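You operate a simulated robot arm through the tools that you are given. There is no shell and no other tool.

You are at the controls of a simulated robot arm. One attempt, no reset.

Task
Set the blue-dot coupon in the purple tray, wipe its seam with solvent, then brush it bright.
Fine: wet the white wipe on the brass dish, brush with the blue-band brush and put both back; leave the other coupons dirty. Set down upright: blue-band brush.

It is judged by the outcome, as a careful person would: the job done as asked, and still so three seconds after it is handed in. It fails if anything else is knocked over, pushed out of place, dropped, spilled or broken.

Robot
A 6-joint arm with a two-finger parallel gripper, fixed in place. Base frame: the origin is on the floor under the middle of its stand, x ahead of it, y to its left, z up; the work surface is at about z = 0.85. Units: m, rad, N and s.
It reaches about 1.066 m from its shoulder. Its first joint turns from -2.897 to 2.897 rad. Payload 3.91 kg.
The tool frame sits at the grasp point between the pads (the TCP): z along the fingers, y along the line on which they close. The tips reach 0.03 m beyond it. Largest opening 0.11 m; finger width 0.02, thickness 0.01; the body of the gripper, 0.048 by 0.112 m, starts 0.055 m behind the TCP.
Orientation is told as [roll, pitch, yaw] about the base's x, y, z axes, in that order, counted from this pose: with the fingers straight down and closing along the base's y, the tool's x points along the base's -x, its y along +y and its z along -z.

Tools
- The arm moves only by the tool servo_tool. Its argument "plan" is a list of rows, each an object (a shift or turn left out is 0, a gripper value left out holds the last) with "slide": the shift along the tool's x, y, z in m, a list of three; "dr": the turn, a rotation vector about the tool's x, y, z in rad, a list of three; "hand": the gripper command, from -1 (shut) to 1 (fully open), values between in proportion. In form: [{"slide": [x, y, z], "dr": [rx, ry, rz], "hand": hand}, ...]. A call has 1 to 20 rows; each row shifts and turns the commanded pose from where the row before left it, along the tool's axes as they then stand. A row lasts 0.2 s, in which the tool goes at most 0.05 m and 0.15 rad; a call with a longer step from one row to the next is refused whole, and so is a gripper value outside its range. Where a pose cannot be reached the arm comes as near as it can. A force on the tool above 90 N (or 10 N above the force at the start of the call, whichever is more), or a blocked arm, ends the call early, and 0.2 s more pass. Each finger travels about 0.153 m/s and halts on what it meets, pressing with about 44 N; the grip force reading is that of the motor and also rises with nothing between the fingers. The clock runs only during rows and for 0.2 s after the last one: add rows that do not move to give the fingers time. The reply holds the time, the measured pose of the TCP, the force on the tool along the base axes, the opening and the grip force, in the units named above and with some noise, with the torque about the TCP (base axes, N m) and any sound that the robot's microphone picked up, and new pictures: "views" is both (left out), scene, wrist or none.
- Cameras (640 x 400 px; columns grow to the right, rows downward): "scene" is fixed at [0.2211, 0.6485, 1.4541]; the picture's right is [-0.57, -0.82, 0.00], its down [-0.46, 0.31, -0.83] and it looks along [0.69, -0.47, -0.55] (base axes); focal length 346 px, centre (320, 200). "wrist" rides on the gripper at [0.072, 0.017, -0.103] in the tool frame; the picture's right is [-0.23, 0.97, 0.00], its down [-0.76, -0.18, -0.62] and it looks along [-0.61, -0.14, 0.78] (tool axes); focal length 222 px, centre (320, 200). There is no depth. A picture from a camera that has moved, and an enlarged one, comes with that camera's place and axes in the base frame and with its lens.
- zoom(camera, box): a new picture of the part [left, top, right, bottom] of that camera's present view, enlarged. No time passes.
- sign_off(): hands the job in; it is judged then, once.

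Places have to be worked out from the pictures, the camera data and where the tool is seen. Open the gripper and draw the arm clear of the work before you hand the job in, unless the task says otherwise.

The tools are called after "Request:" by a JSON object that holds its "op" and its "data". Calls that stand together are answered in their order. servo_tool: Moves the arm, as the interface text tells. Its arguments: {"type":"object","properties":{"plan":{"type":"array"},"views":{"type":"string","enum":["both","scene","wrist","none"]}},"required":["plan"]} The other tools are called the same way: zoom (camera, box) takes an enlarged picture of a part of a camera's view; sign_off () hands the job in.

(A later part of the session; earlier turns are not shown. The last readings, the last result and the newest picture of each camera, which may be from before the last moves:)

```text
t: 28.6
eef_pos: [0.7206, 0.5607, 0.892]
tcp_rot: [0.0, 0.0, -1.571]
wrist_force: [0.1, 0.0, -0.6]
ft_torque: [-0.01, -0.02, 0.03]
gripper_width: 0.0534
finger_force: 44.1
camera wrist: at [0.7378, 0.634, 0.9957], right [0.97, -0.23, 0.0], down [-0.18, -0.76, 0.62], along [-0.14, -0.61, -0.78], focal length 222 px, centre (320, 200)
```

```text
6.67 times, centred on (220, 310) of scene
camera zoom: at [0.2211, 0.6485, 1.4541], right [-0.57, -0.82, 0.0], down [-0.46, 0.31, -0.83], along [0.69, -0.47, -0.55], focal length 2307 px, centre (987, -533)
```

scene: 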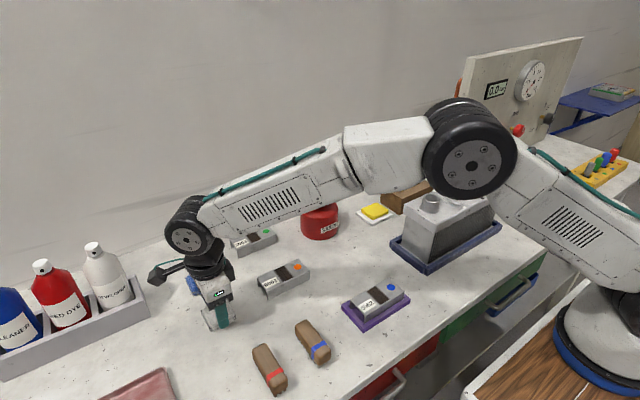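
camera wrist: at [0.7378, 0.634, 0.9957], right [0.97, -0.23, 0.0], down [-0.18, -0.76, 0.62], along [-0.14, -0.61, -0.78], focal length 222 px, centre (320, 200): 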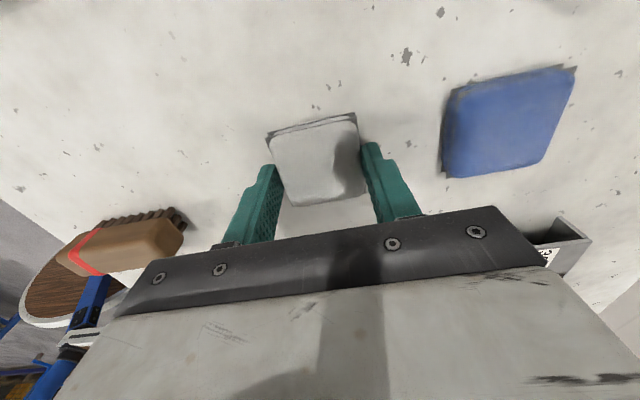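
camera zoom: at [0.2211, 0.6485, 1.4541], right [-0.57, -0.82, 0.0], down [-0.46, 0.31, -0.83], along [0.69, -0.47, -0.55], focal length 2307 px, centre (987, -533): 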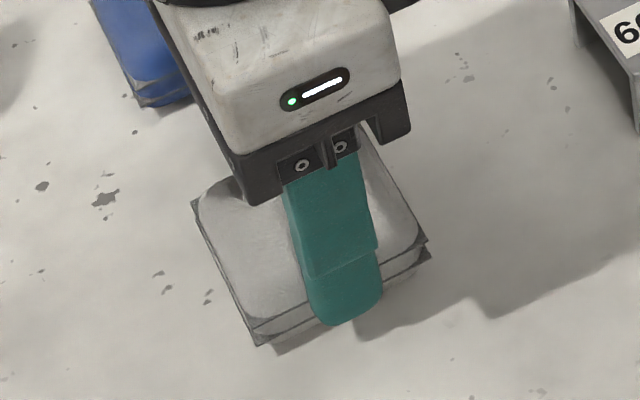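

Gripped at 0.0534. I'll lift and confirm the wipe is held, then carry it high toward the brass dish, which I estimate at (0.852, 0.217, 0.953).

Request:
{"op": "servo_tool", "data": {"plan": [{"slide": [0, 0, -0.01]}, {"slide": [0, 0, -0.03]}, {"slide": [0, 0, -0.04]}, {"slide": [0, 0, -0.04]}, {"slide": [0, 0, -0.05]}, {}, {}]}}

Request:
{"op": "zoom", "data": {"camera": "scene", "box": [160, 180, 280, 290]}}

```text
t: 30.2
eef_pos: [0.7198, 0.5617, 1.0607]
tcp_rot: [0.001, 0.001, -1.57]
wrist_force: [-0.6, -0.2, -0.2]
ft_torque: [0.0, -0.01, 0.03]
gripper_width: 0.0535
finger_force: 43.9
camera wrist: at [0.7379, 0.6355, 1.1647], right [0.97, -0.23, 0.0], down [-0.18, -0.76, 0.62], along [-0.14, -0.61, -0.78], focal length 222 px, centre (320, 200)
```

scene: 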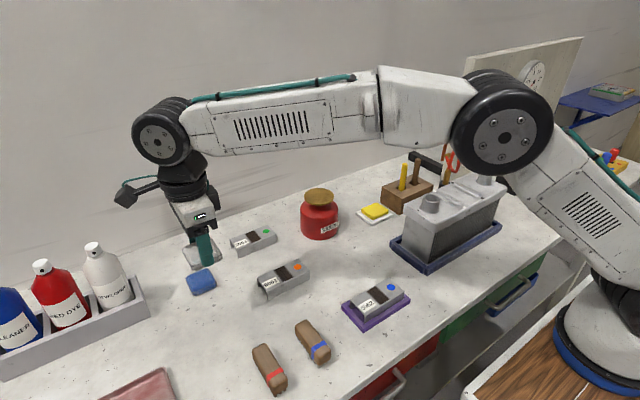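
wrist: 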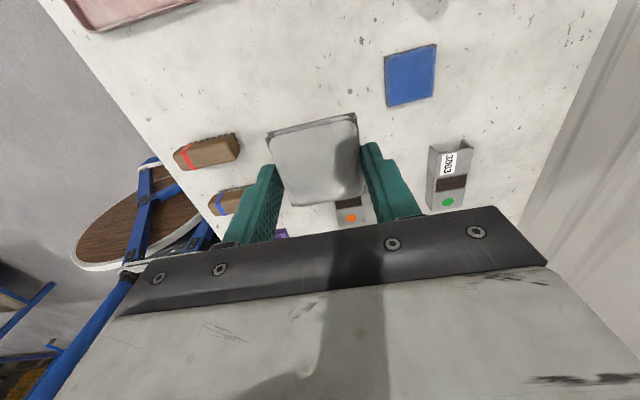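

```text
3.64 times, centred on (220, 235) of scene
camera zoom: at [0.2211, 0.6485, 1.4541], right [-0.57, -0.82, 0.0], down [-0.46, 0.31, -0.83], along [0.69, -0.47, -0.55], focal length 1258 px, centre (684, 73)
```

zoom: 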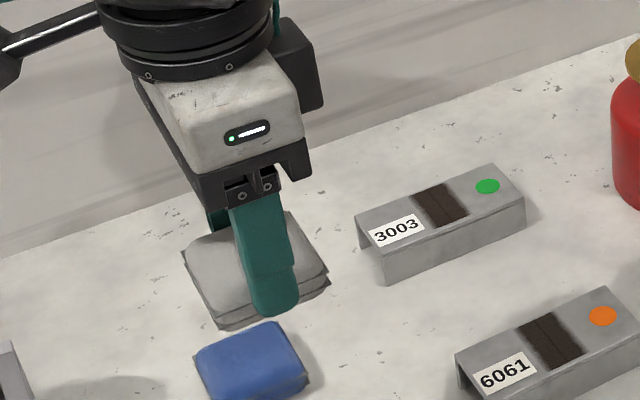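

The wipe is held level. Moving over the dish at TCP z of about 1.06.

Request:
{"op": "servo_tool", "data": {"plan": [{"slide": [-0.0431, 0.0164, 0]}, {"slide": [-0.0431, 0.0164, 0]}, {"slide": [-0.0431, 0.0164, 0]}, {"slide": [-0.0431, 0.0164, 0]}, {"slide": [-0.0431, 0.0164, 0]}, {"slide": [-0.0431, 0.0164, 0]}, {"slide": [-0.0431, 0.0164, 0]}, {"slide": [-0.0429, 0.0163, 0]}, {}, {}, {"slide": [0, 0, 0.02]}, {"slide": [0, 0, 0.015]}, {}, {}]}}

Request:
{"op": "zoom", "data": {"camera": "scene", "box": [270, 140, 370, 250]}}

Request:
{"op": "zoom", "data": {"camera": "wrist", "box": [210, 60, 430, 230]}}

```text
t: 33.2
eef_pos: [0.8518, 0.2162, 1.0255]
tcp_rot: [0.0, 0.0, -1.571]
wrist_force: [-0.5, -0.3, 0.0]
ft_torque: [-0.02, 0.04, 0.0]
gripper_width: 0.0534
finger_force: 44.2
camera wrist: at [0.8687, 0.2888, 1.1289], right [0.97, -0.23, 0.0], down [-0.18, -0.76, 0.62], along [-0.14, -0.61, -0.78], focal length 222 px, centre (320, 200)
```

scene: 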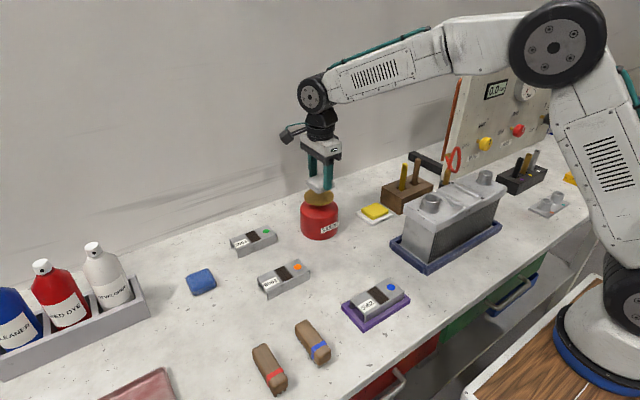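
wrist: 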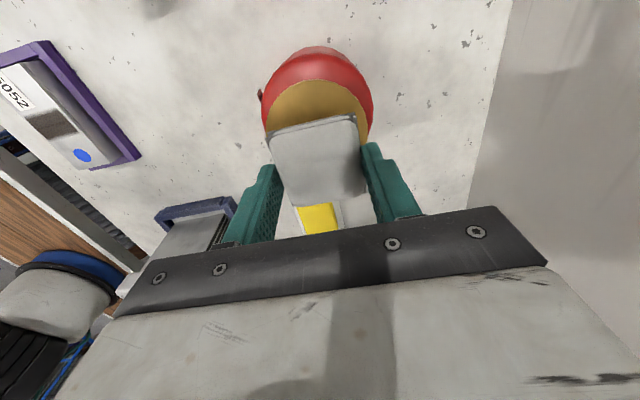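

```text
3.64 times, centred on (320, 195) of scene
camera zoom: at [0.2211, 0.6485, 1.4541], right [-0.57, -0.82, 0.0], down [-0.46, 0.31, -0.83], along [0.69, -0.47, -0.55], focal length 1258 px, centre (320, 218)
```

zoom: 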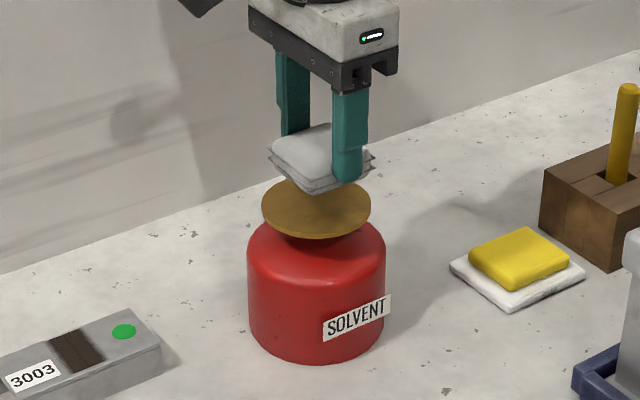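

```text
2.35 times, centred on (320, 145) of wrist
camera zoom: at [0.8687, 0.2888, 1.1289], right [0.97, -0.23, 0.0], down [-0.18, -0.76, 0.62], along [-0.14, -0.61, -0.78], focal length 523 px, centre (320, 329)
```

zoom: 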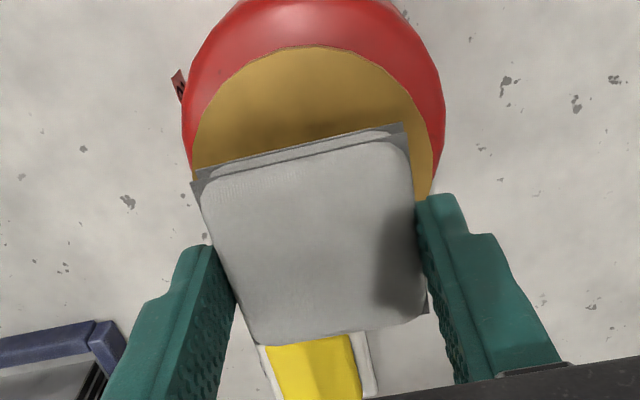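

The pad is nearly centred above the dish (centre about (0.8505, 0.2185), radius 0.04). I adjust slightly and lower toward contact.

Request:
{"op": "servo_tool", "data": {"plan": [{"slide": [0.002, -0.0012, 0.01]}, {"slide": [0, 0, 0.01]}, {"slide": [0, 0, 0.006]}, {"slide": [0, 0, 0.002]}, {}, {}], "views": "scene"}}

Request:
{"op": "zoom", "data": {"camera": "scene", "box": [280, 150, 360, 250]}}

```text
t: 34.6
eef_pos: [0.8512, 0.2167, 0.9984]
tcp_rot: [0.001, 0.0, -1.572]
wrist_force: [0.1, 1.4, 0.3]
ft_torque: [0.02, 0.01, 0.0]
gripper_width: 0.0537
finger_force: 44.1
```

scene: 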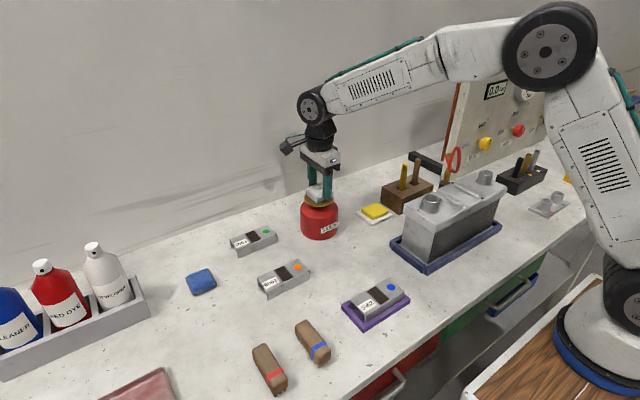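

```text
4.00 times, centred on (320, 200) of scene
camera zoom: at [0.2211, 0.6485, 1.4541], right [-0.57, -0.82, 0.0], down [-0.46, 0.31, -0.83], along [0.69, -0.47, -0.55], focal length 1384 px, centre (320, 200)
```

zoom: 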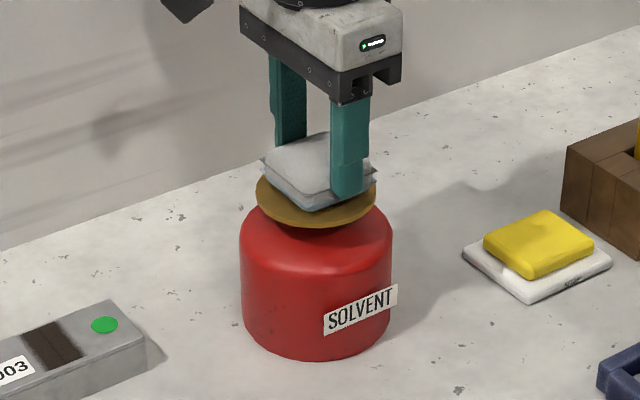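

Almost touching. Pressing down in 1 mm steps while watching the force.

Request:
{"op": "servo_tool", "data": {"plan": [{"slide": [0, 0, 0.001]}, {"slide": [0, 0, 0.001]}, {"slide": [0, 0, 0.001]}, {}], "views": "none"}}

```text
t: 35.6
eef_pos: [0.8511, 0.2183, 0.9961]
tcp_rot: [-0.002, 0.0, -1.571]
wrist_force: [0.1, 0.2, 1.8]
ft_torque: [0.03, -0.02, 0.01]
gripper_width: 0.0535
finger_force: 44.0
```

Request:
{"op": "servo_tool", "data": {"plan": [{"slide": [0, 0, 0.001]}, {"slide": [0, 0, 0.001]}, {}], "views": "none"}}

```text
t: 36.4
eef_pos: [0.8491, 0.2173, 0.9932]
tcp_rot: [0.0, 0.0, -1.571]
wrist_force: [1.0, -1.1, 1.8]
ft_torque: [-0.05, -0.03, -0.01]
gripper_width: 0.0537
finger_force: 44.1
```

Request:
{"op": "servo_tool", "data": {"plan": [{"slide": [0, 0, 0.001]}, {"slide": [0, 0, 0.001]}, {}], "views": "scene"}}

Request:
{"op": "zoom", "data": {"camera": "scene", "box": [280, 150, 360, 250]}}

```text
t: 37.2
eef_pos: [0.8502, 0.2182, 0.9902]
tcp_rot: [-0.001, 0.001, -1.568]
wrist_force: [-0.5, -0.8, 2.3]
ft_torque: [-0.02, 0.02, -0.01]
gripper_width: 0.0535
finger_force: 44.0
```

scene: 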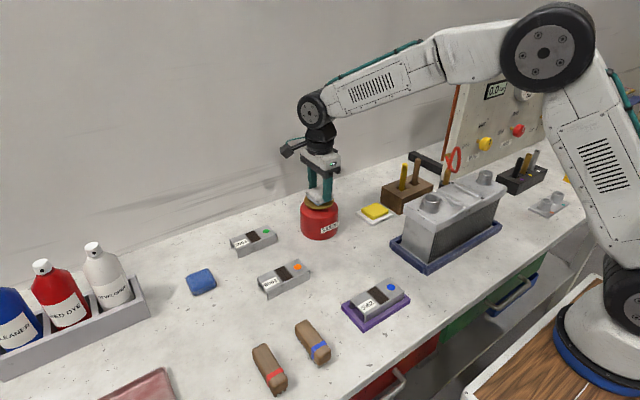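

```text
4.00 times, centred on (320, 200) of scene
camera zoom: at [0.2211, 0.6485, 1.4541], right [-0.57, -0.82, 0.0], down [-0.46, 0.31, -0.83], along [0.69, -0.47, -0.55], focal length 1384 px, centre (320, 200)
```

zoom: 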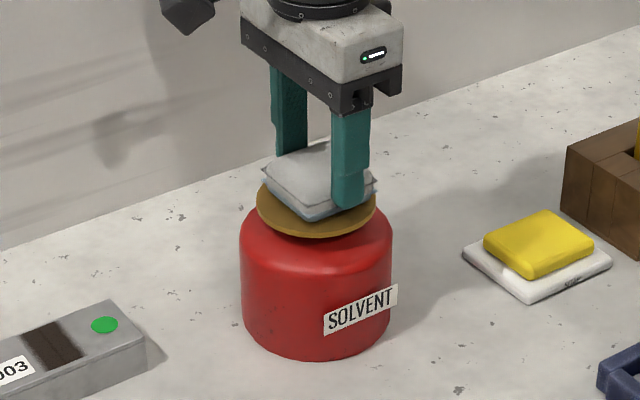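

The dish is sinking under about 2 N and the pad's underside is turning bluish-wet. I press a few millimetres further to complete the stroke.

Request:
{"op": "servo_tool", "data": {"plan": [{"slide": [0, 0, 0.001]}, {"slide": [0, 0, 0.001]}, {"slide": [0, 0, 0.001]}, {}], "views": "none"}}

```text
t: 38.2
eef_pos: [0.8504, 0.2172, 0.9886]
tcp_rot: [0.0, 0.0, -1.57]
wrist_force: [-1.7, 1.1, 3.4]
ft_torque: [0.04, 0.07, -0.02]
gripper_width: 0.0538
finger_force: 43.9
```

Request:
{"op": "servo_tool", "data": {"plan": [{"slide": [0, 0, 0.001]}, {"slide": [0, 0, 0.001]}, {}, {}], "views": "scene"}}

Request:
{"op": "zoom", "data": {"camera": "scene", "box": [280, 150, 360, 250]}}

```text
t: 39.2
eef_pos: [0.8498, 0.2169, 0.9872]
tcp_rot: [0.002, -0.001, -1.57]
wrist_force: [0.0, 0.1, 19.9]
ft_torque: [-0.06, 0.11, 0.02]
gripper_width: 0.0535
finger_force: 43.7
```

scene: 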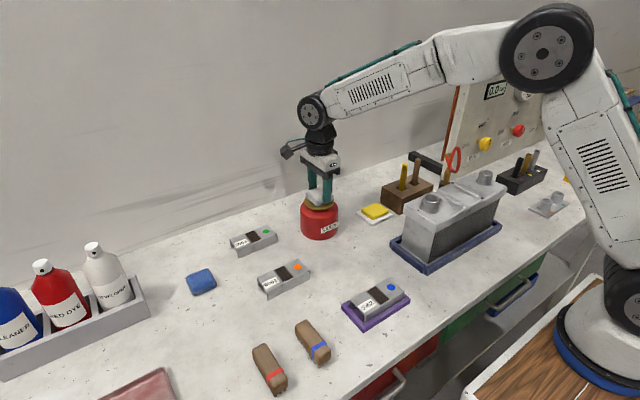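

```text
4.00 times, centred on (320, 200) of scene
camera zoom: at [0.2211, 0.6485, 1.4541], right [-0.57, -0.82, 0.0], down [-0.46, 0.31, -0.83], along [0.69, -0.47, -0.55], focal length 1384 px, centre (320, 200)
```

zoom: 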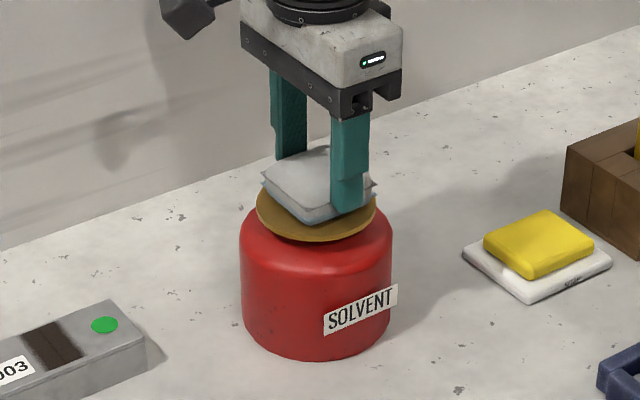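

The plunger has bottomed out at about 20 N, so the stroke is complete. I lift off gently and inspect the wipe.

Request:
{"op": "servo_tool", "data": {"plan": [{"slide": [0, 0, -0.003]}, {"slide": [0, 0, -0.005]}, {"slide": [0, 0, -0.01]}, {"slide": [0, 0, -0.02]}, {"slide": [0, 0, -0.02]}, {"slide": [0, 0, -0.02]}, {}, {}]}}

Request:
{"op": "zoom", "data": {"camera": "scene", "box": [280, 130, 360, 240]}}

Request:
{"op": "zoom", "data": {"camera": "wrist", "box": [210, 60, 430, 230]}}

```text
t: 41.0
eef_pos: [0.8506, 0.2171, 1.0648]
tcp_rot: [0.001, 0.0, -1.57]
wrist_force: [-0.1, 0.1, 0.2]
ft_torque: [-0.02, 0.02, -0.03]
gripper_width: 0.0534
finger_force: 44.4
camera wrist: at [0.868, 0.2914, 1.169], right [0.97, -0.23, 0.0], down [-0.18, -0.76, 0.62], along [-0.14, -0.61, -0.78], focal length 222 px, centre (320, 200)
```

scene: 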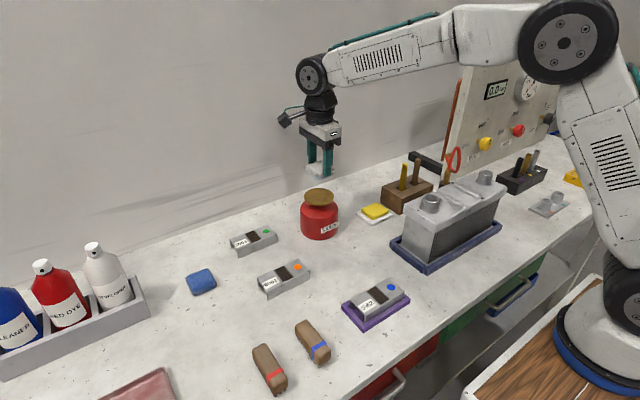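
wrist: 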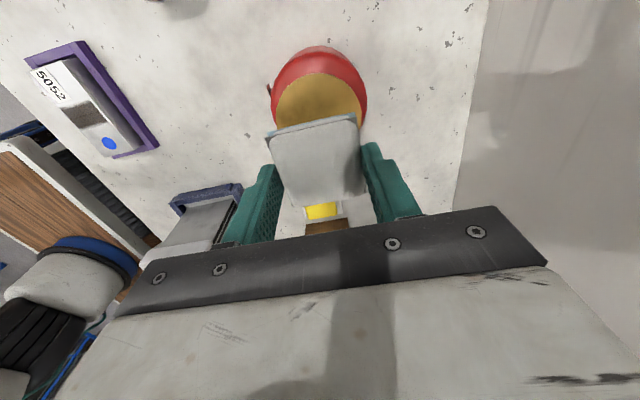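

```text
3.64 times, centred on (320, 185) of scene
camera zoom: at [0.2211, 0.6485, 1.4541], right [-0.57, -0.82, 0.0], down [-0.46, 0.31, -0.83], along [0.69, -0.47, -0.55], focal length 1258 px, centre (320, 254)
```

zoom: 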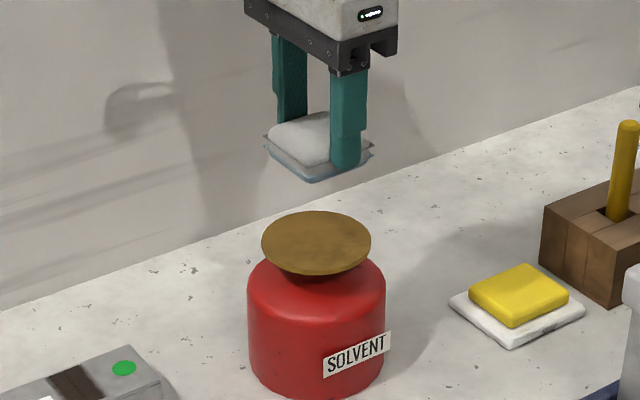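

```text
2.35 times, centred on (320, 145) of wrist
camera zoom: at [0.868, 0.2914, 1.169], right [0.97, -0.23, 0.0], down [-0.18, -0.76, 0.62], along [-0.14, -0.61, -0.78], focal length 523 px, centre (320, 329)
```

zoom: 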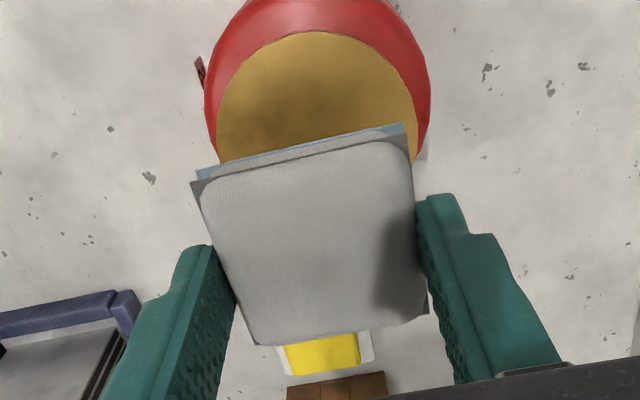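

The wipe's lower layer is now blue-wet and the dish has sprung back. I carry the wipe over the coupon in the tray at (0.560, 0.2685).

Request:
{"op": "servo_tool", "data": {"plan": [{"slide": [0.00714, -0.04154, 0]}, {"slide": [0.00714, -0.04154, 0]}, {"slide": [0.00714, -0.04154, 0]}, {"slide": [0.00714, -0.04154, 0]}, {"slide": [0.00714, -0.04154, 0]}, {"slide": [0.00714, -0.04154, 0]}, {"slide": [0.00714, -0.04154, 0]}, {}, {"slide": [0, 0, 0.04]}, {"slide": [0, 0, 0.04]}, {"slide": [0, 0, 0.03]}, {}, {}]}}

Request:
{"op": "zoom", "data": {"camera": "scene", "box": [330, 240, 430, 340]}}

Request:
{"op": "zoom", "data": {"camera": "wrist", "box": [210, 30, 430, 220]}}

```text
t: 43.8
eef_pos: [0.5607, 0.2658, 0.9545]
tcp_rot: [0.0, -0.001, -1.571]
wrist_force: [0.1, 0.3, -0.4]
ft_torque: [-0.01, -0.02, 0.03]
gripper_width: 0.0532
finger_force: 44.4
camera wrist: at [0.5784, 0.3401, 1.0584], right [0.97, -0.23, 0.0], down [-0.18, -0.76, 0.62], along [-0.14, -0.61, -0.78], focal length 222 px, centre (320, 200)
```

scene: 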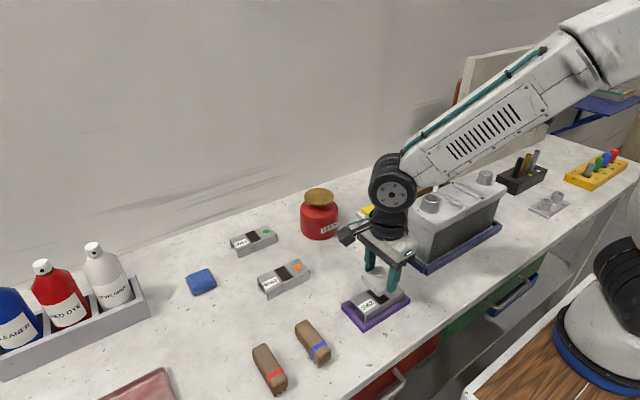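
wrist: 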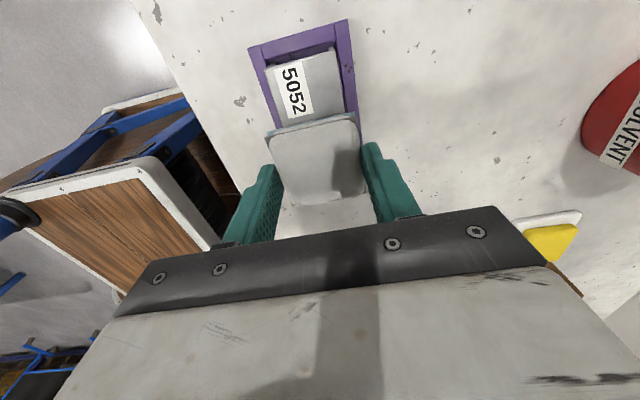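

```text
4.00 times, centred on (380, 290) of scene
camera zoom: at [0.2211, 0.6485, 1.4541], right [-0.57, -0.82, 0.0], down [-0.46, 0.31, -0.83], along [0.69, -0.47, -0.55], focal length 1384 px, centre (80, -160)
```

zoom: 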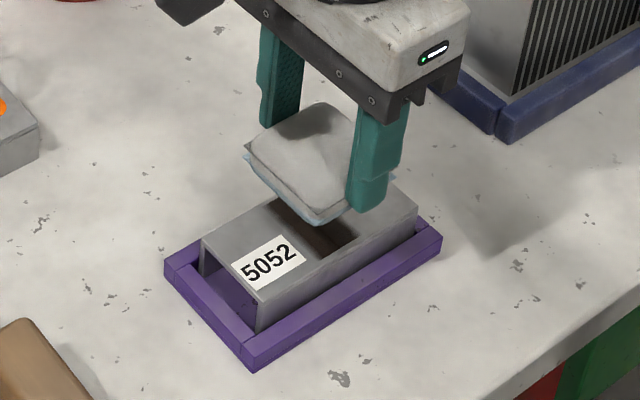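

```text
2.11 times, centred on (320, 125) of wrist
camera zoom: at [0.5784, 0.3401, 1.0584], right [0.97, -0.23, 0.0], down [-0.18, -0.76, 0.62], along [-0.14, -0.61, -0.78], focal length 468 px, centre (320, 358)
```

zoom: 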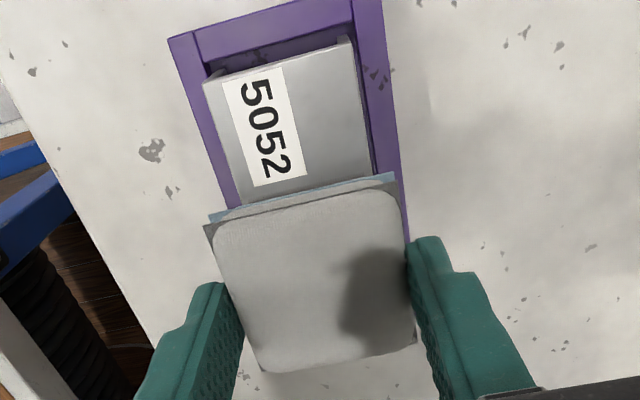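

The pad is centred over the dark seam band (coupon spans y 0.214–0.324). Lowering toward contact.

Request:
{"op": "servo_tool", "data": {"plan": [{"slide": [0.001, 0, 0.015]}, {"slide": [0, 0, 0.01]}, {"slide": [0, 0, 0.003]}, {"slide": [0, 0, 0.001]}, {}, {}], "views": "scene"}}

Request:
{"op": "zoom", "data": {"camera": "scene", "box": [330, 240, 430, 340]}}

```text
t: 45.2
eef_pos: [0.5608, 0.268, 0.9269]
tcp_rot: [0.001, 0.001, -1.571]
wrist_force: [-0.5, -0.7, 2.3]
ft_torque: [-0.01, -0.01, -0.01]
gripper_width: 0.0534
finger_force: 44.2
```

scene: 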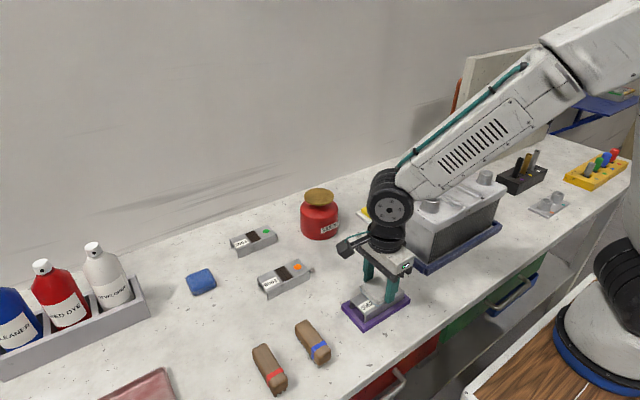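

```text
4.00 times, centred on (380, 290) of scene
camera zoom: at [0.2211, 0.6485, 1.4541], right [-0.57, -0.82, 0.0], down [-0.46, 0.31, -0.83], along [0.69, -0.47, -0.55], focal length 1384 px, centre (80, -160)
```

zoom: 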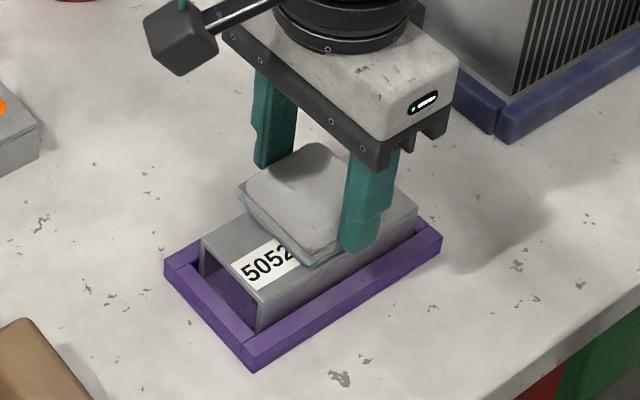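

Near contact (2.3 N). Half-millimetre steps now.

Request:
{"op": "servo_tool", "data": {"plan": [{"slide": [0, 0, 0.0005]}, {"slide": [0, 0, 0.0005]}, {}, {}], "views": "none"}}

```text
t: 46.2
eef_pos: [0.5606, 0.2669, 0.9252]
tcp_rot: [0.001, 0.002, -1.572]
wrist_force: [4.6, -4.5, 23.0]
ft_torque: [-0.15, -0.09, 0.02]
gripper_width: 0.0538
finger_force: 44.1
```

Contact at about 23 N, a bit firm. I ease back about 0.6 mm and check.

Request:
{"op": "servo_tool", "data": {"plan": [{"slide": [0, 0, -0.0006]}, {}, {}], "views": "none"}}

```text
t: 47.0
eef_pos: [0.5604, 0.2685, 0.9259]
tcp_rot: [-0.001, -0.002, -1.572]
wrist_force: [4.6, 1.1, 17.6]
ft_torque: [0.09, -0.19, -0.01]
gripper_width: 0.0534
finger_force: 44.2
```

Request:
{"op": "servo_tool", "data": {"plan": [{"slide": [0, 0, -0.0006]}, {}, {}], "views": "none"}}

```text
t: 47.8
eef_pos: [0.561, 0.2674, 0.9252]
tcp_rot: [0.0, 0.0, -1.571]
wrist_force: [0.0, 0.7, 9.9]
ft_torque: [0.12, -0.04, -0.01]
gripper_width: 0.0535
finger_force: 43.6
```

About 10 N, good for wiping. I stroke along the seam (base x) back and forth by ±15 mm.

Request:
{"op": "servo_tool", "data": {"plan": [{"slide": [0, 0.005, 0]}, {"slide": [0, 0.005, 0]}, {"slide": [0, 0.005, 0]}, {"slide": [0, -0.005, 0]}, {"slide": [0, -0.005, 0]}, {"slide": [0, -0.005, 0]}, {"slide": [0, -0.005, 0]}, {"slide": [0, -0.005, 0]}, {"slide": [0, -0.005, 0]}, {"slide": [0, 0.005, 0]}, {"slide": [0, 0.005, 0]}, {"slide": [0, 0.005, 0]}, {}], "views": "both"}}

Request:
{"op": "zoom", "data": {"camera": "scene", "box": [330, 240, 430, 340]}}

```text
t: 50.6
eef_pos: [0.5599, 0.2679, 0.9261]
tcp_rot: [0.001, 0.0, -1.571]
wrist_force: [-0.1, -0.5, 0.2]
ft_torque: [-0.05, -0.01, -0.02]
gripper_width: 0.0537
finger_force: 44.1
camera wrist: at [0.5773, 0.3417, 1.0298], right [0.97, -0.23, 0.0], down [-0.18, -0.76, 0.62], along [-0.14, -0.61, -0.78], focal length 222 px, centre (320, 200)
```

scene: 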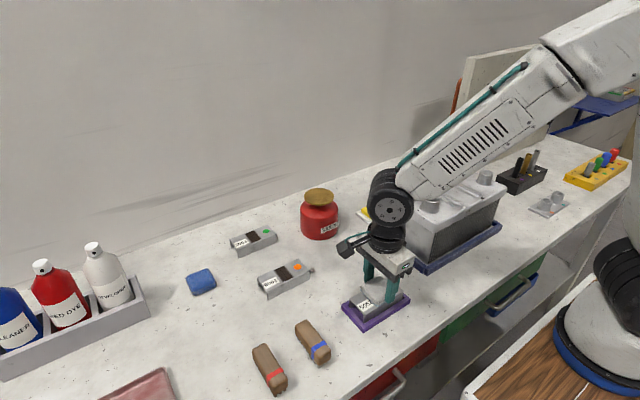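
wrist: 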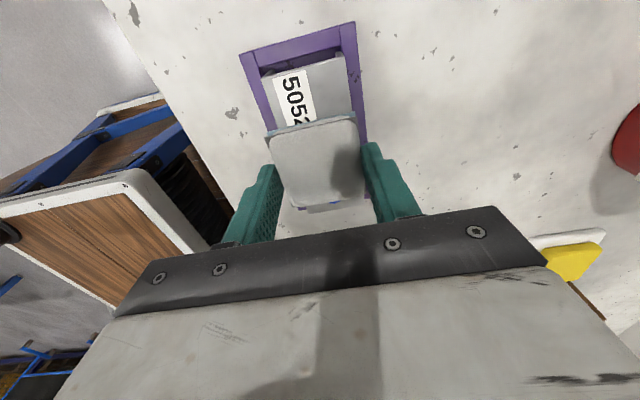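

```text
4.00 times, centred on (380, 290) of scene
camera zoom: at [0.2211, 0.6485, 1.4541], right [-0.57, -0.82, 0.0], down [-0.46, 0.31, -0.83], along [0.69, -0.47, -0.55], focal length 1384 px, centre (80, -160)
```

zoom: 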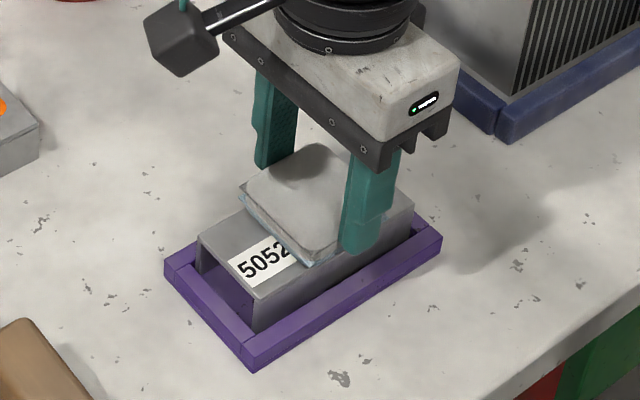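

The force has dropped to zero, so the pad lost contact slightly. I press lightly again and read the force before more strokes.

Request:
{"op": "servo_tool", "data": {"plan": [{"slide": [0, 0, 0.0006]}, {}, {}], "views": "none"}}

```text
t: 51.4
eef_pos: [0.561, 0.268, 0.9264]
tcp_rot: [0.0, 0.002, -1.57]
wrist_force: [0.3, -0.6, 1.6]
ft_torque: [-0.03, -0.01, -0.01]
gripper_width: 0.0536
finger_force: 43.9
```

Request:
{"op": "servo_tool", "data": {"plan": [{"slide": [0, 0, 0.0006]}, {}, {}], "views": "none"}}

```text
t: 52.2
eef_pos: [0.5603, 0.2683, 0.925]
tcp_rot: [0.0, 0.001, -1.571]
wrist_force: [1.3, -1.3, 11.3]
ft_torque: [-0.04, -0.02, 0.0]
gripper_width: 0.0534
finger_force: 43.7
```

At 11 N now. Stroking again along the seam, reading the force partway.

Request:
{"op": "servo_tool", "data": {"plan": [{"slide": [0, 0.005, 0]}, {"slide": [0, 0.005, 0]}, {"slide": [0, 0.005, 0]}, {"slide": [0, 0.005, 0]}], "views": "none"}}

Request:
{"op": "servo_tool", "data": {"plan": [{"slide": [0, -0.005, 0]}, {"slide": [0, -0.005, 0]}, {"slide": [0, -0.005, 0]}, {"slide": [0, -0.005, 0]}, {"slide": [0, -0.005, 0]}, {"slide": [0, -0.005, 0]}, {"slide": [0, -0.005, 0]}, {"slide": [0, -0.005, 0]}], "views": "none"}}

Request:
{"op": "servo_tool", "data": {"plan": [{"slide": [0, 0.005, 0]}, {"slide": [0, 0.005, 0]}, {"slide": [0, 0.005, 0]}, {"slide": [0, 0.005, 0]}, {"slide": [0, 0.005, 0]}, {"slide": [0, 0.005, 0]}, {"slide": [0, 0.005, 0]}, {"slide": [0, 0.005, 0]}], "views": "none"}}

```text
t: 53.2
eef_pos: [0.5793, 0.268, 0.9239]
tcp_rot: [0.001, 0.002, -1.571]
wrist_force: [-4.0, 0.1, 8.5]
ft_torque: [-0.02, 0.22, 0.01]
gripper_width: 0.0534
finger_force: 43.8
```

```text
t: 55.0
eef_pos: [0.5409, 0.2678, 0.9253]
tcp_rot: [0.002, 0.002, -1.571]
wrist_force: [7.5, 0.9, 16.3]
ft_torque: [-0.04, -0.4, -0.01]
gripper_width: 0.0534
finger_force: 44.4
```

```text
t: 56.8
eef_pos: [0.5803, 0.268, 0.9247]
tcp_rot: [0.001, 0.001, -1.571]
wrist_force: [-9.1, 0.3, 19.1]
ft_torque: [0.03, 0.54, 0.01]
gripper_width: 0.0534
finger_force: 44.2
```

Good wiping contact (8–19 N, clear friction both ways). One more return stroke to centre, then I lift and inspect the seam.

Request:
{"op": "servo_tool", "data": {"plan": [{"slide": [0, -0.005, 0]}, {"slide": [0, -0.005, 0]}, {"slide": [0, -0.005, 0]}, {"slide": [0, -0.005, 0]}, {"slide": [0, 0, -0.003]}, {"slide": [0, 0, -0.01]}, {"slide": [0, 0, -0.03]}, {"slide": [0, 0, -0.04]}, {"slide": [0.03, 0, -0.03]}, {"slide": [0.04, 0, 0]}, {"slide": [0.04, 0, 0]}, {}, {}]}}

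Request:
{"op": "zoom", "data": {"camera": "scene", "box": [330, 260, 420, 340]}}

Request:
{"op": "zoom", "data": {"camera": "wrist", "box": [210, 60, 430, 230]}}

```text
t: 59.6
eef_pos: [0.5583, 0.3767, 1.0362]
tcp_rot: [0.002, 0.0, -1.572]
wrist_force: [0.6, 0.0, 0.0]
ft_torque: [0.0, -0.03, 0.01]
gripper_width: 0.0538
finger_force: 43.8
camera wrist: at [0.5767, 0.4518, 1.1408], right [0.97, -0.23, 0.0], down [-0.18, -0.76, 0.62], along [-0.14, -0.61, -0.78], focal length 222 px, centre (320, 200)
```

scene: 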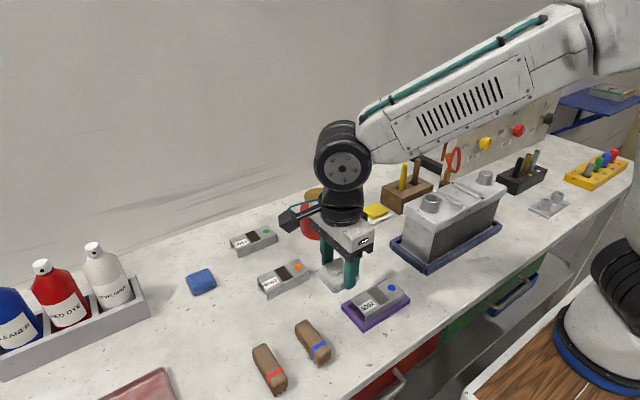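
wrist: 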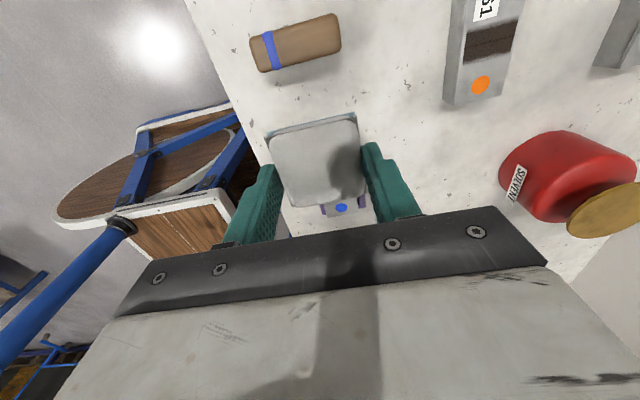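

```text
5.00 times, centred on (375, 300) of scene
camera zoom: at [0.2211, 0.6485, 1.4541], right [-0.57, -0.82, 0.0], down [-0.46, 0.31, -0.83], along [0.69, -0.47, -0.55], focal length 1730 px, centre (45, -300)
```

zoom: 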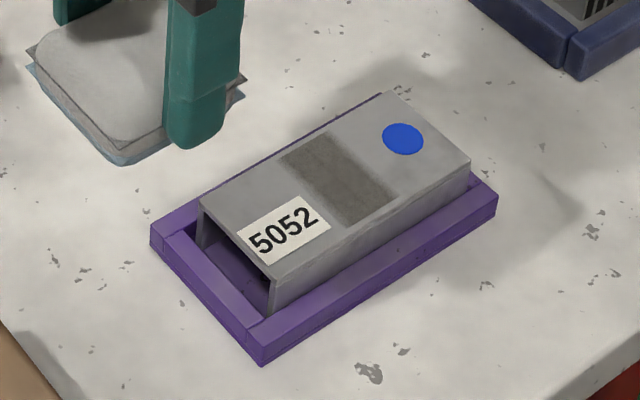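

```text
2.35 times, centred on (320, 145) of wrist
camera zoom: at [0.5767, 0.4518, 1.1408], right [0.97, -0.23, 0.0], down [-0.18, -0.76, 0.62], along [-0.14, -0.61, -0.78], focal length 523 px, centre (320, 329)
```

zoom: 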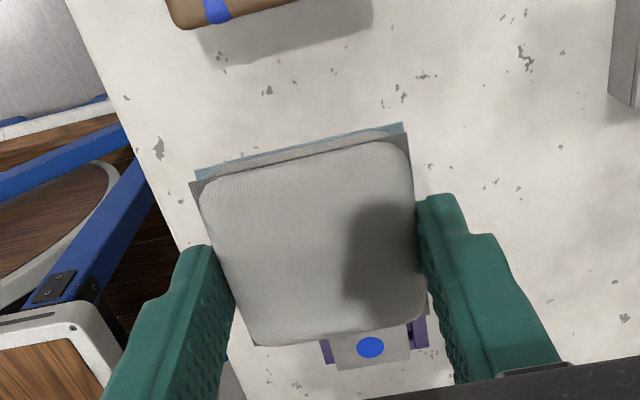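

The seam band has changed from dark brown to a lighter grey, so the wipe is working. I'll go back for a second set of strokes to be sure it is complete.

Request:
{"op": "servo_tool", "data": {"plan": [{"slide": [-0.04, 0, 0]}, {"slide": [-0.04, 0, 0]}, {"slide": [-0.03, 0, 0.03]}, {"slide": [0, 0, 0.04]}, {"slide": [0, 0, 0.03]}, {"slide": [0, 0, 0.01]}, {"slide": [0, 0, 0.0025]}, {}, {}], "views": "none"}}

```text
t: 61.6
eef_pos: [0.5595, 0.2679, 0.9246]
tcp_rot: [0.001, 0.001, -1.571]
wrist_force: [-1.3, -2.0, 11.1]
ft_torque: [-0.08, 0.05, -0.03]
gripper_width: 0.0533
finger_force: 44.1
```

In contact at 11 N. I stroke along the seam again, also covering a small offset to each side of it.

Request:
{"op": "servo_tool", "data": {"plan": [{"slide": [0, 0.006, 0]}, {"slide": [0, 0.006, 0]}, {"slide": [0, 0.006, 0]}, {"slide": [0, -0.006, 0]}, {"slide": [0, -0.006, 0]}, {"slide": [0, -0.006, 0]}, {"slide": [0, -0.006, 0]}, {"slide": [0, -0.006, 0]}, {"slide": [0, -0.006, 0]}, {"slide": [0, 0.006, 0]}, {"slide": [0, 0.006, 0]}, {"slide": [0, 0.006, 0]}, {"slide": [0, 0.006, 0]}, {"slide": [0, 0.006, 0]}, {"slide": [0, 0.006, 0]}, {"slide": [0, -0.006, 0]}, {"slide": [0, -0.006, 0]}, {"slide": [0, -0.006, 0]}], "views": "none"}}

Request:
{"op": "servo_tool", "data": {"plan": [{"slide": [0, 0, -0.003]}, {"slide": [0, 0, -0.01]}, {"slide": [0, 0, -0.03]}, {"slide": [0, 0, -0.04]}, {"slide": [0.03, 0, -0.03]}, {"slide": [0.04, 0, 0]}, {"slide": [0.04, 0, 0]}, {}, {}]}}

Request:
{"op": "zoom", "data": {"camera": "scene", "box": [330, 260, 420, 340]}}

```text
t: 65.4
eef_pos: [0.5608, 0.268, 0.9246]
tcp_rot: [-0.001, -0.001, -1.569]
wrist_force: [-1.3, 0.0, 0.0]
ft_torque: [0.02, 0.04, 0.01]
gripper_width: 0.0537
finger_force: 44.3
```

```text
t: 67.4
eef_pos: [0.5591, 0.3807, 1.0387]
tcp_rot: [0.001, -0.001, -1.569]
wrist_force: [0.2, -0.3, -0.8]
ft_torque: [-0.01, 0.02, 0.0]
gripper_width: 0.0535
finger_force: 43.5
camera wrist: at [0.5771, 0.4538, 1.1431], right [0.97, -0.23, 0.0], down [-0.18, -0.76, 0.62], along [-0.14, -0.61, -0.78], focal length 222 px, centre (320, 200)
```

scene: 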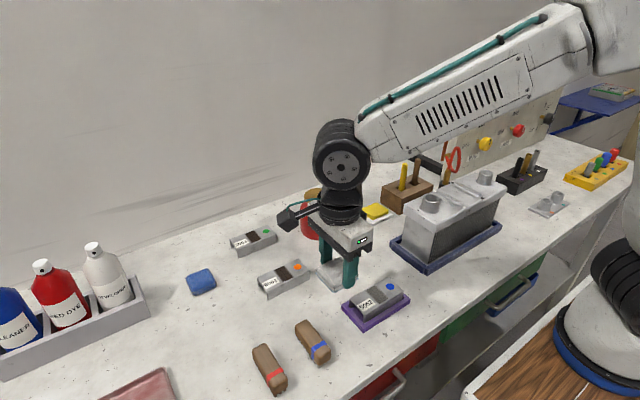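
wrist: 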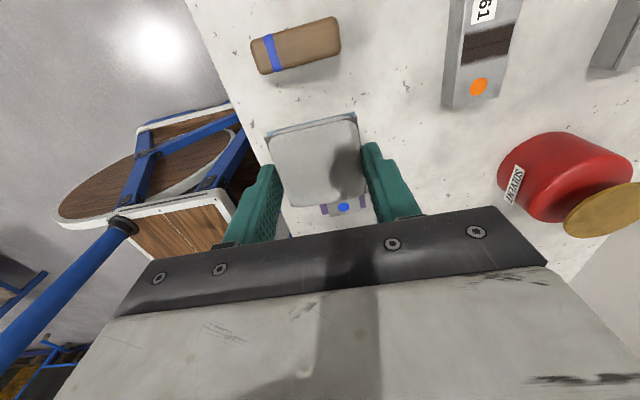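

```text
5.00 times, centred on (375, 300) of scene
camera zoom: at [0.2211, 0.6485, 1.4541], right [-0.57, -0.82, 0.0], down [-0.46, 0.31, -0.83], along [0.69, -0.47, -0.55], focal length 1730 px, centre (45, -300)
```

zoom: 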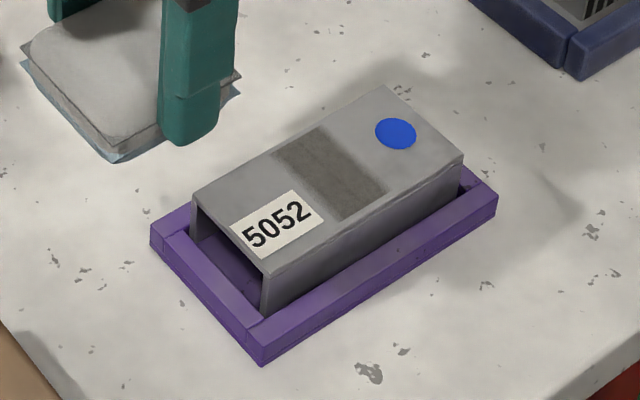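

The band looks the same as after the first pass, so the wipe stage is done. Now I return the wipe to its original spot at (0.721, 0.561).

Request:
{"op": "servo_tool", "data": {"plan": [{"slide": [0.0303, 0.0268, 0]}, {"slide": [0.0303, 0.0268, 0]}, {"slide": [0.0303, 0.0268, 0]}, {"slide": [0.0303, 0.0268, 0]}, {"slide": [0.0303, 0.0268, 0]}, {"slide": [0.0301, 0.0269, 0]}, {}, {"slide": [0, 0, 0.04]}, {"slide": [0, 0, 0.04]}, {"slide": [0, 0, 0.035]}, {"slide": [0, 0, 0.02]}, {"slide": [0, 0, 0.008]}, {}, {}]}}

Request:
{"op": "zoom", "data": {"camera": "scene", "box": [180, 270, 260, 340]}}

```text
t: 70.4
eef_pos: [0.7206, 0.5583, 0.8949]
tcp_rot: [-0.002, 0.001, -1.57]
wrist_force: [0.7, -0.7, -0.3]
ft_torque: [0.0, 0.0, 0.02]
gripper_width: 0.0532
finger_force: 43.5
camera wrist: at [0.7373, 0.6329, 0.999], right [0.97, -0.23, 0.0], down [-0.18, -0.76, 0.62], along [-0.14, -0.61, -0.78], focal length 222 px, centre (320, 200)
```

scene: 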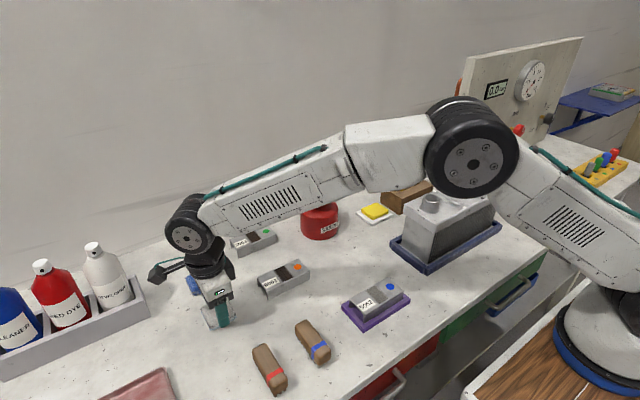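
wrist: 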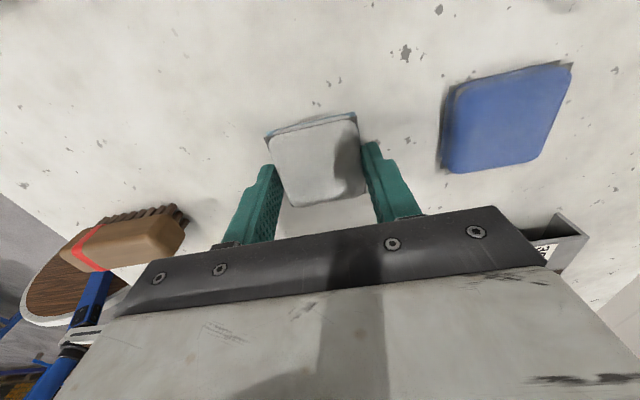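

```text
5.71 times, centred on (220, 305) of scene
camera zoom: at [0.2211, 0.6485, 1.4541], right [-0.57, -0.82, 0.0], down [-0.46, 0.31, -0.83], along [0.69, -0.47, -0.55], focal length 1977 px, centre (891, -400)
```

zoom: 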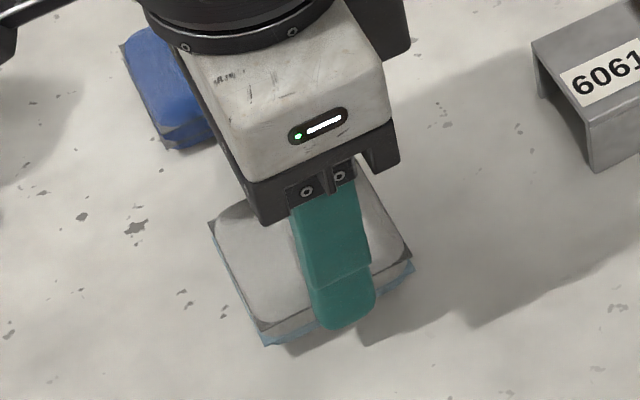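

The wipe is just above its original spot. I lower the last few millimetres until contact.

Request:
{"op": "servo_tool", "data": {"plan": [{"slide": [0, 0, 0.001]}, {"slide": [0, 0, 0.001]}, {"slide": [0, 0, 0.001]}, {}, {}], "views": "none"}}

```text
t: 71.6
eef_pos: [0.7203, 0.5585, 0.8919]
tcp_rot: [-0.001, -0.001, -1.569]
wrist_force: [0.3, -0.8, 0.5]
ft_torque: [-0.02, -0.02, 0.0]
gripper_width: 0.0532
finger_force: 43.9
```

Request:
{"op": "servo_tool", "data": {"plan": [{"slide": [0, 0, 0.001]}, {}, {}], "views": "none"}}

Request:
{"op": "servo_tool", "data": {"plan": [{"slide": [0, 0, 0.0007]}, {}, {}], "views": "none"}}

```text
t: 72.4
eef_pos: [0.7207, 0.56, 0.8912]
tcp_rot: [0.0, 0.0, -1.57]
wrist_force: [0.5, 0.1, 0.4]
ft_torque: [-0.02, 0.04, -0.04]
gripper_width: 0.0537
finger_force: 43.8
```

```text
t: 73.2
eef_pos: [0.72, 0.5597, 0.8902]
tcp_rot: [0.001, -0.001, -1.571]
wrist_force: [-0.3, -1.8, 8.8]
ft_torque: [-0.06, 0.09, -0.02]
gripper_width: 0.0532
finger_force: 43.8
```

Contact at 9 N: the wipe rests on the table. I release and rise.

Request:
{"op": "servo_tool", "data": {"plan": [{"slide": [0, 0, -0.0004]}, {"hand": 0.4}, {}, {}, {"slide": [0, 0, -0.01]}, {"slide": [0, 0, -0.03]}, {"slide": [0, 0, -0.04]}, {"slide": [0, 0, -0.04]}, {"slide": [0, 0, -0.03]}, {}, {}]}}

Request:
{"op": "zoom", "data": {"camera": "wrist", "box": [160, 60, 420, 230]}}

Request:
{"op": "zoom", "data": {"camera": "scene", "box": [180, 260, 340, 400]}}

```text
t: 75.6
eef_pos: [0.721, 0.5597, 1.04]
tcp_rot: [-0.001, 0.0, -1.57]
wrist_force: [0.2, 0.5, 0.0]
ft_torque: [0.02, 0.03, 0.02]
gripper_width: 0.0772
finger_force: 0.0
camera wrist: at [0.7382, 0.6343, 1.1442], right [0.97, -0.23, 0.0], down [-0.18, -0.76, 0.62], along [-0.14, -0.61, -0.78], focal length 222 px, centre (320, 200)
```

scene: 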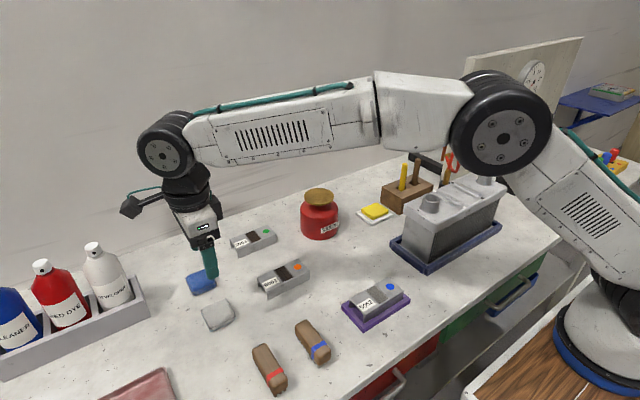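
wrist: 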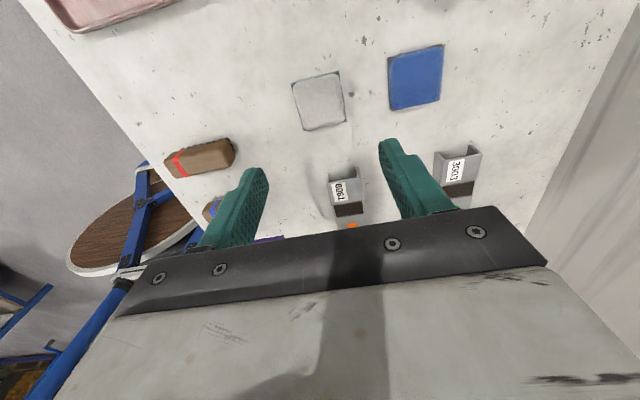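

```text
2.35 times, centred on (290, 145) of wrist
camera zoom: at [0.7382, 0.6343, 1.1442], right [0.97, -0.23, 0.0], down [-0.18, -0.76, 0.62], along [-0.14, -0.61, -0.78], focal length 523 px, centre (391, 329)
```

zoom: 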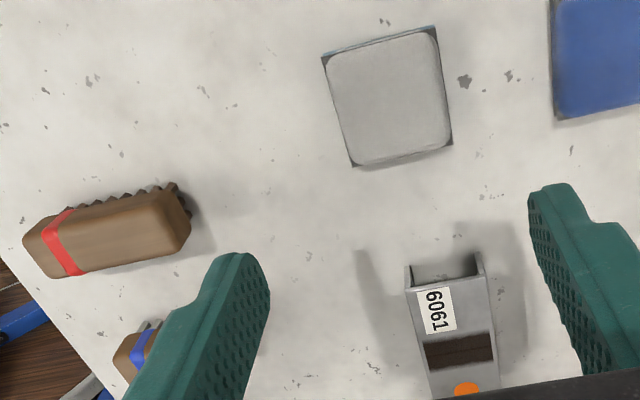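

```text
2.86 times, centred on (260, 330) of scene
camera zoom: at [0.2211, 0.6485, 1.4541], right [-0.57, -0.82, 0.0], down [-0.46, 0.31, -0.83], along [0.69, -0.47, -0.55], focal length 989 px, centre (491, -171)
```

zoom: 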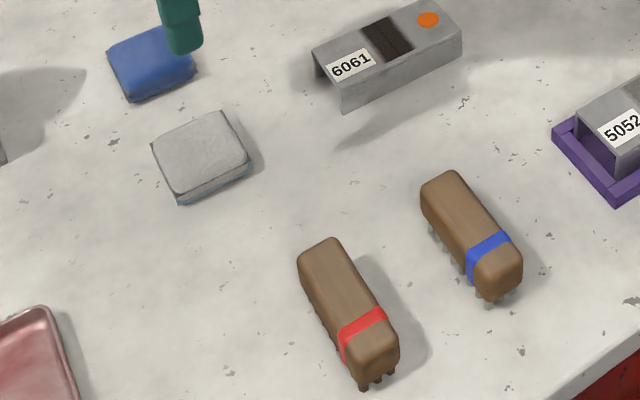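

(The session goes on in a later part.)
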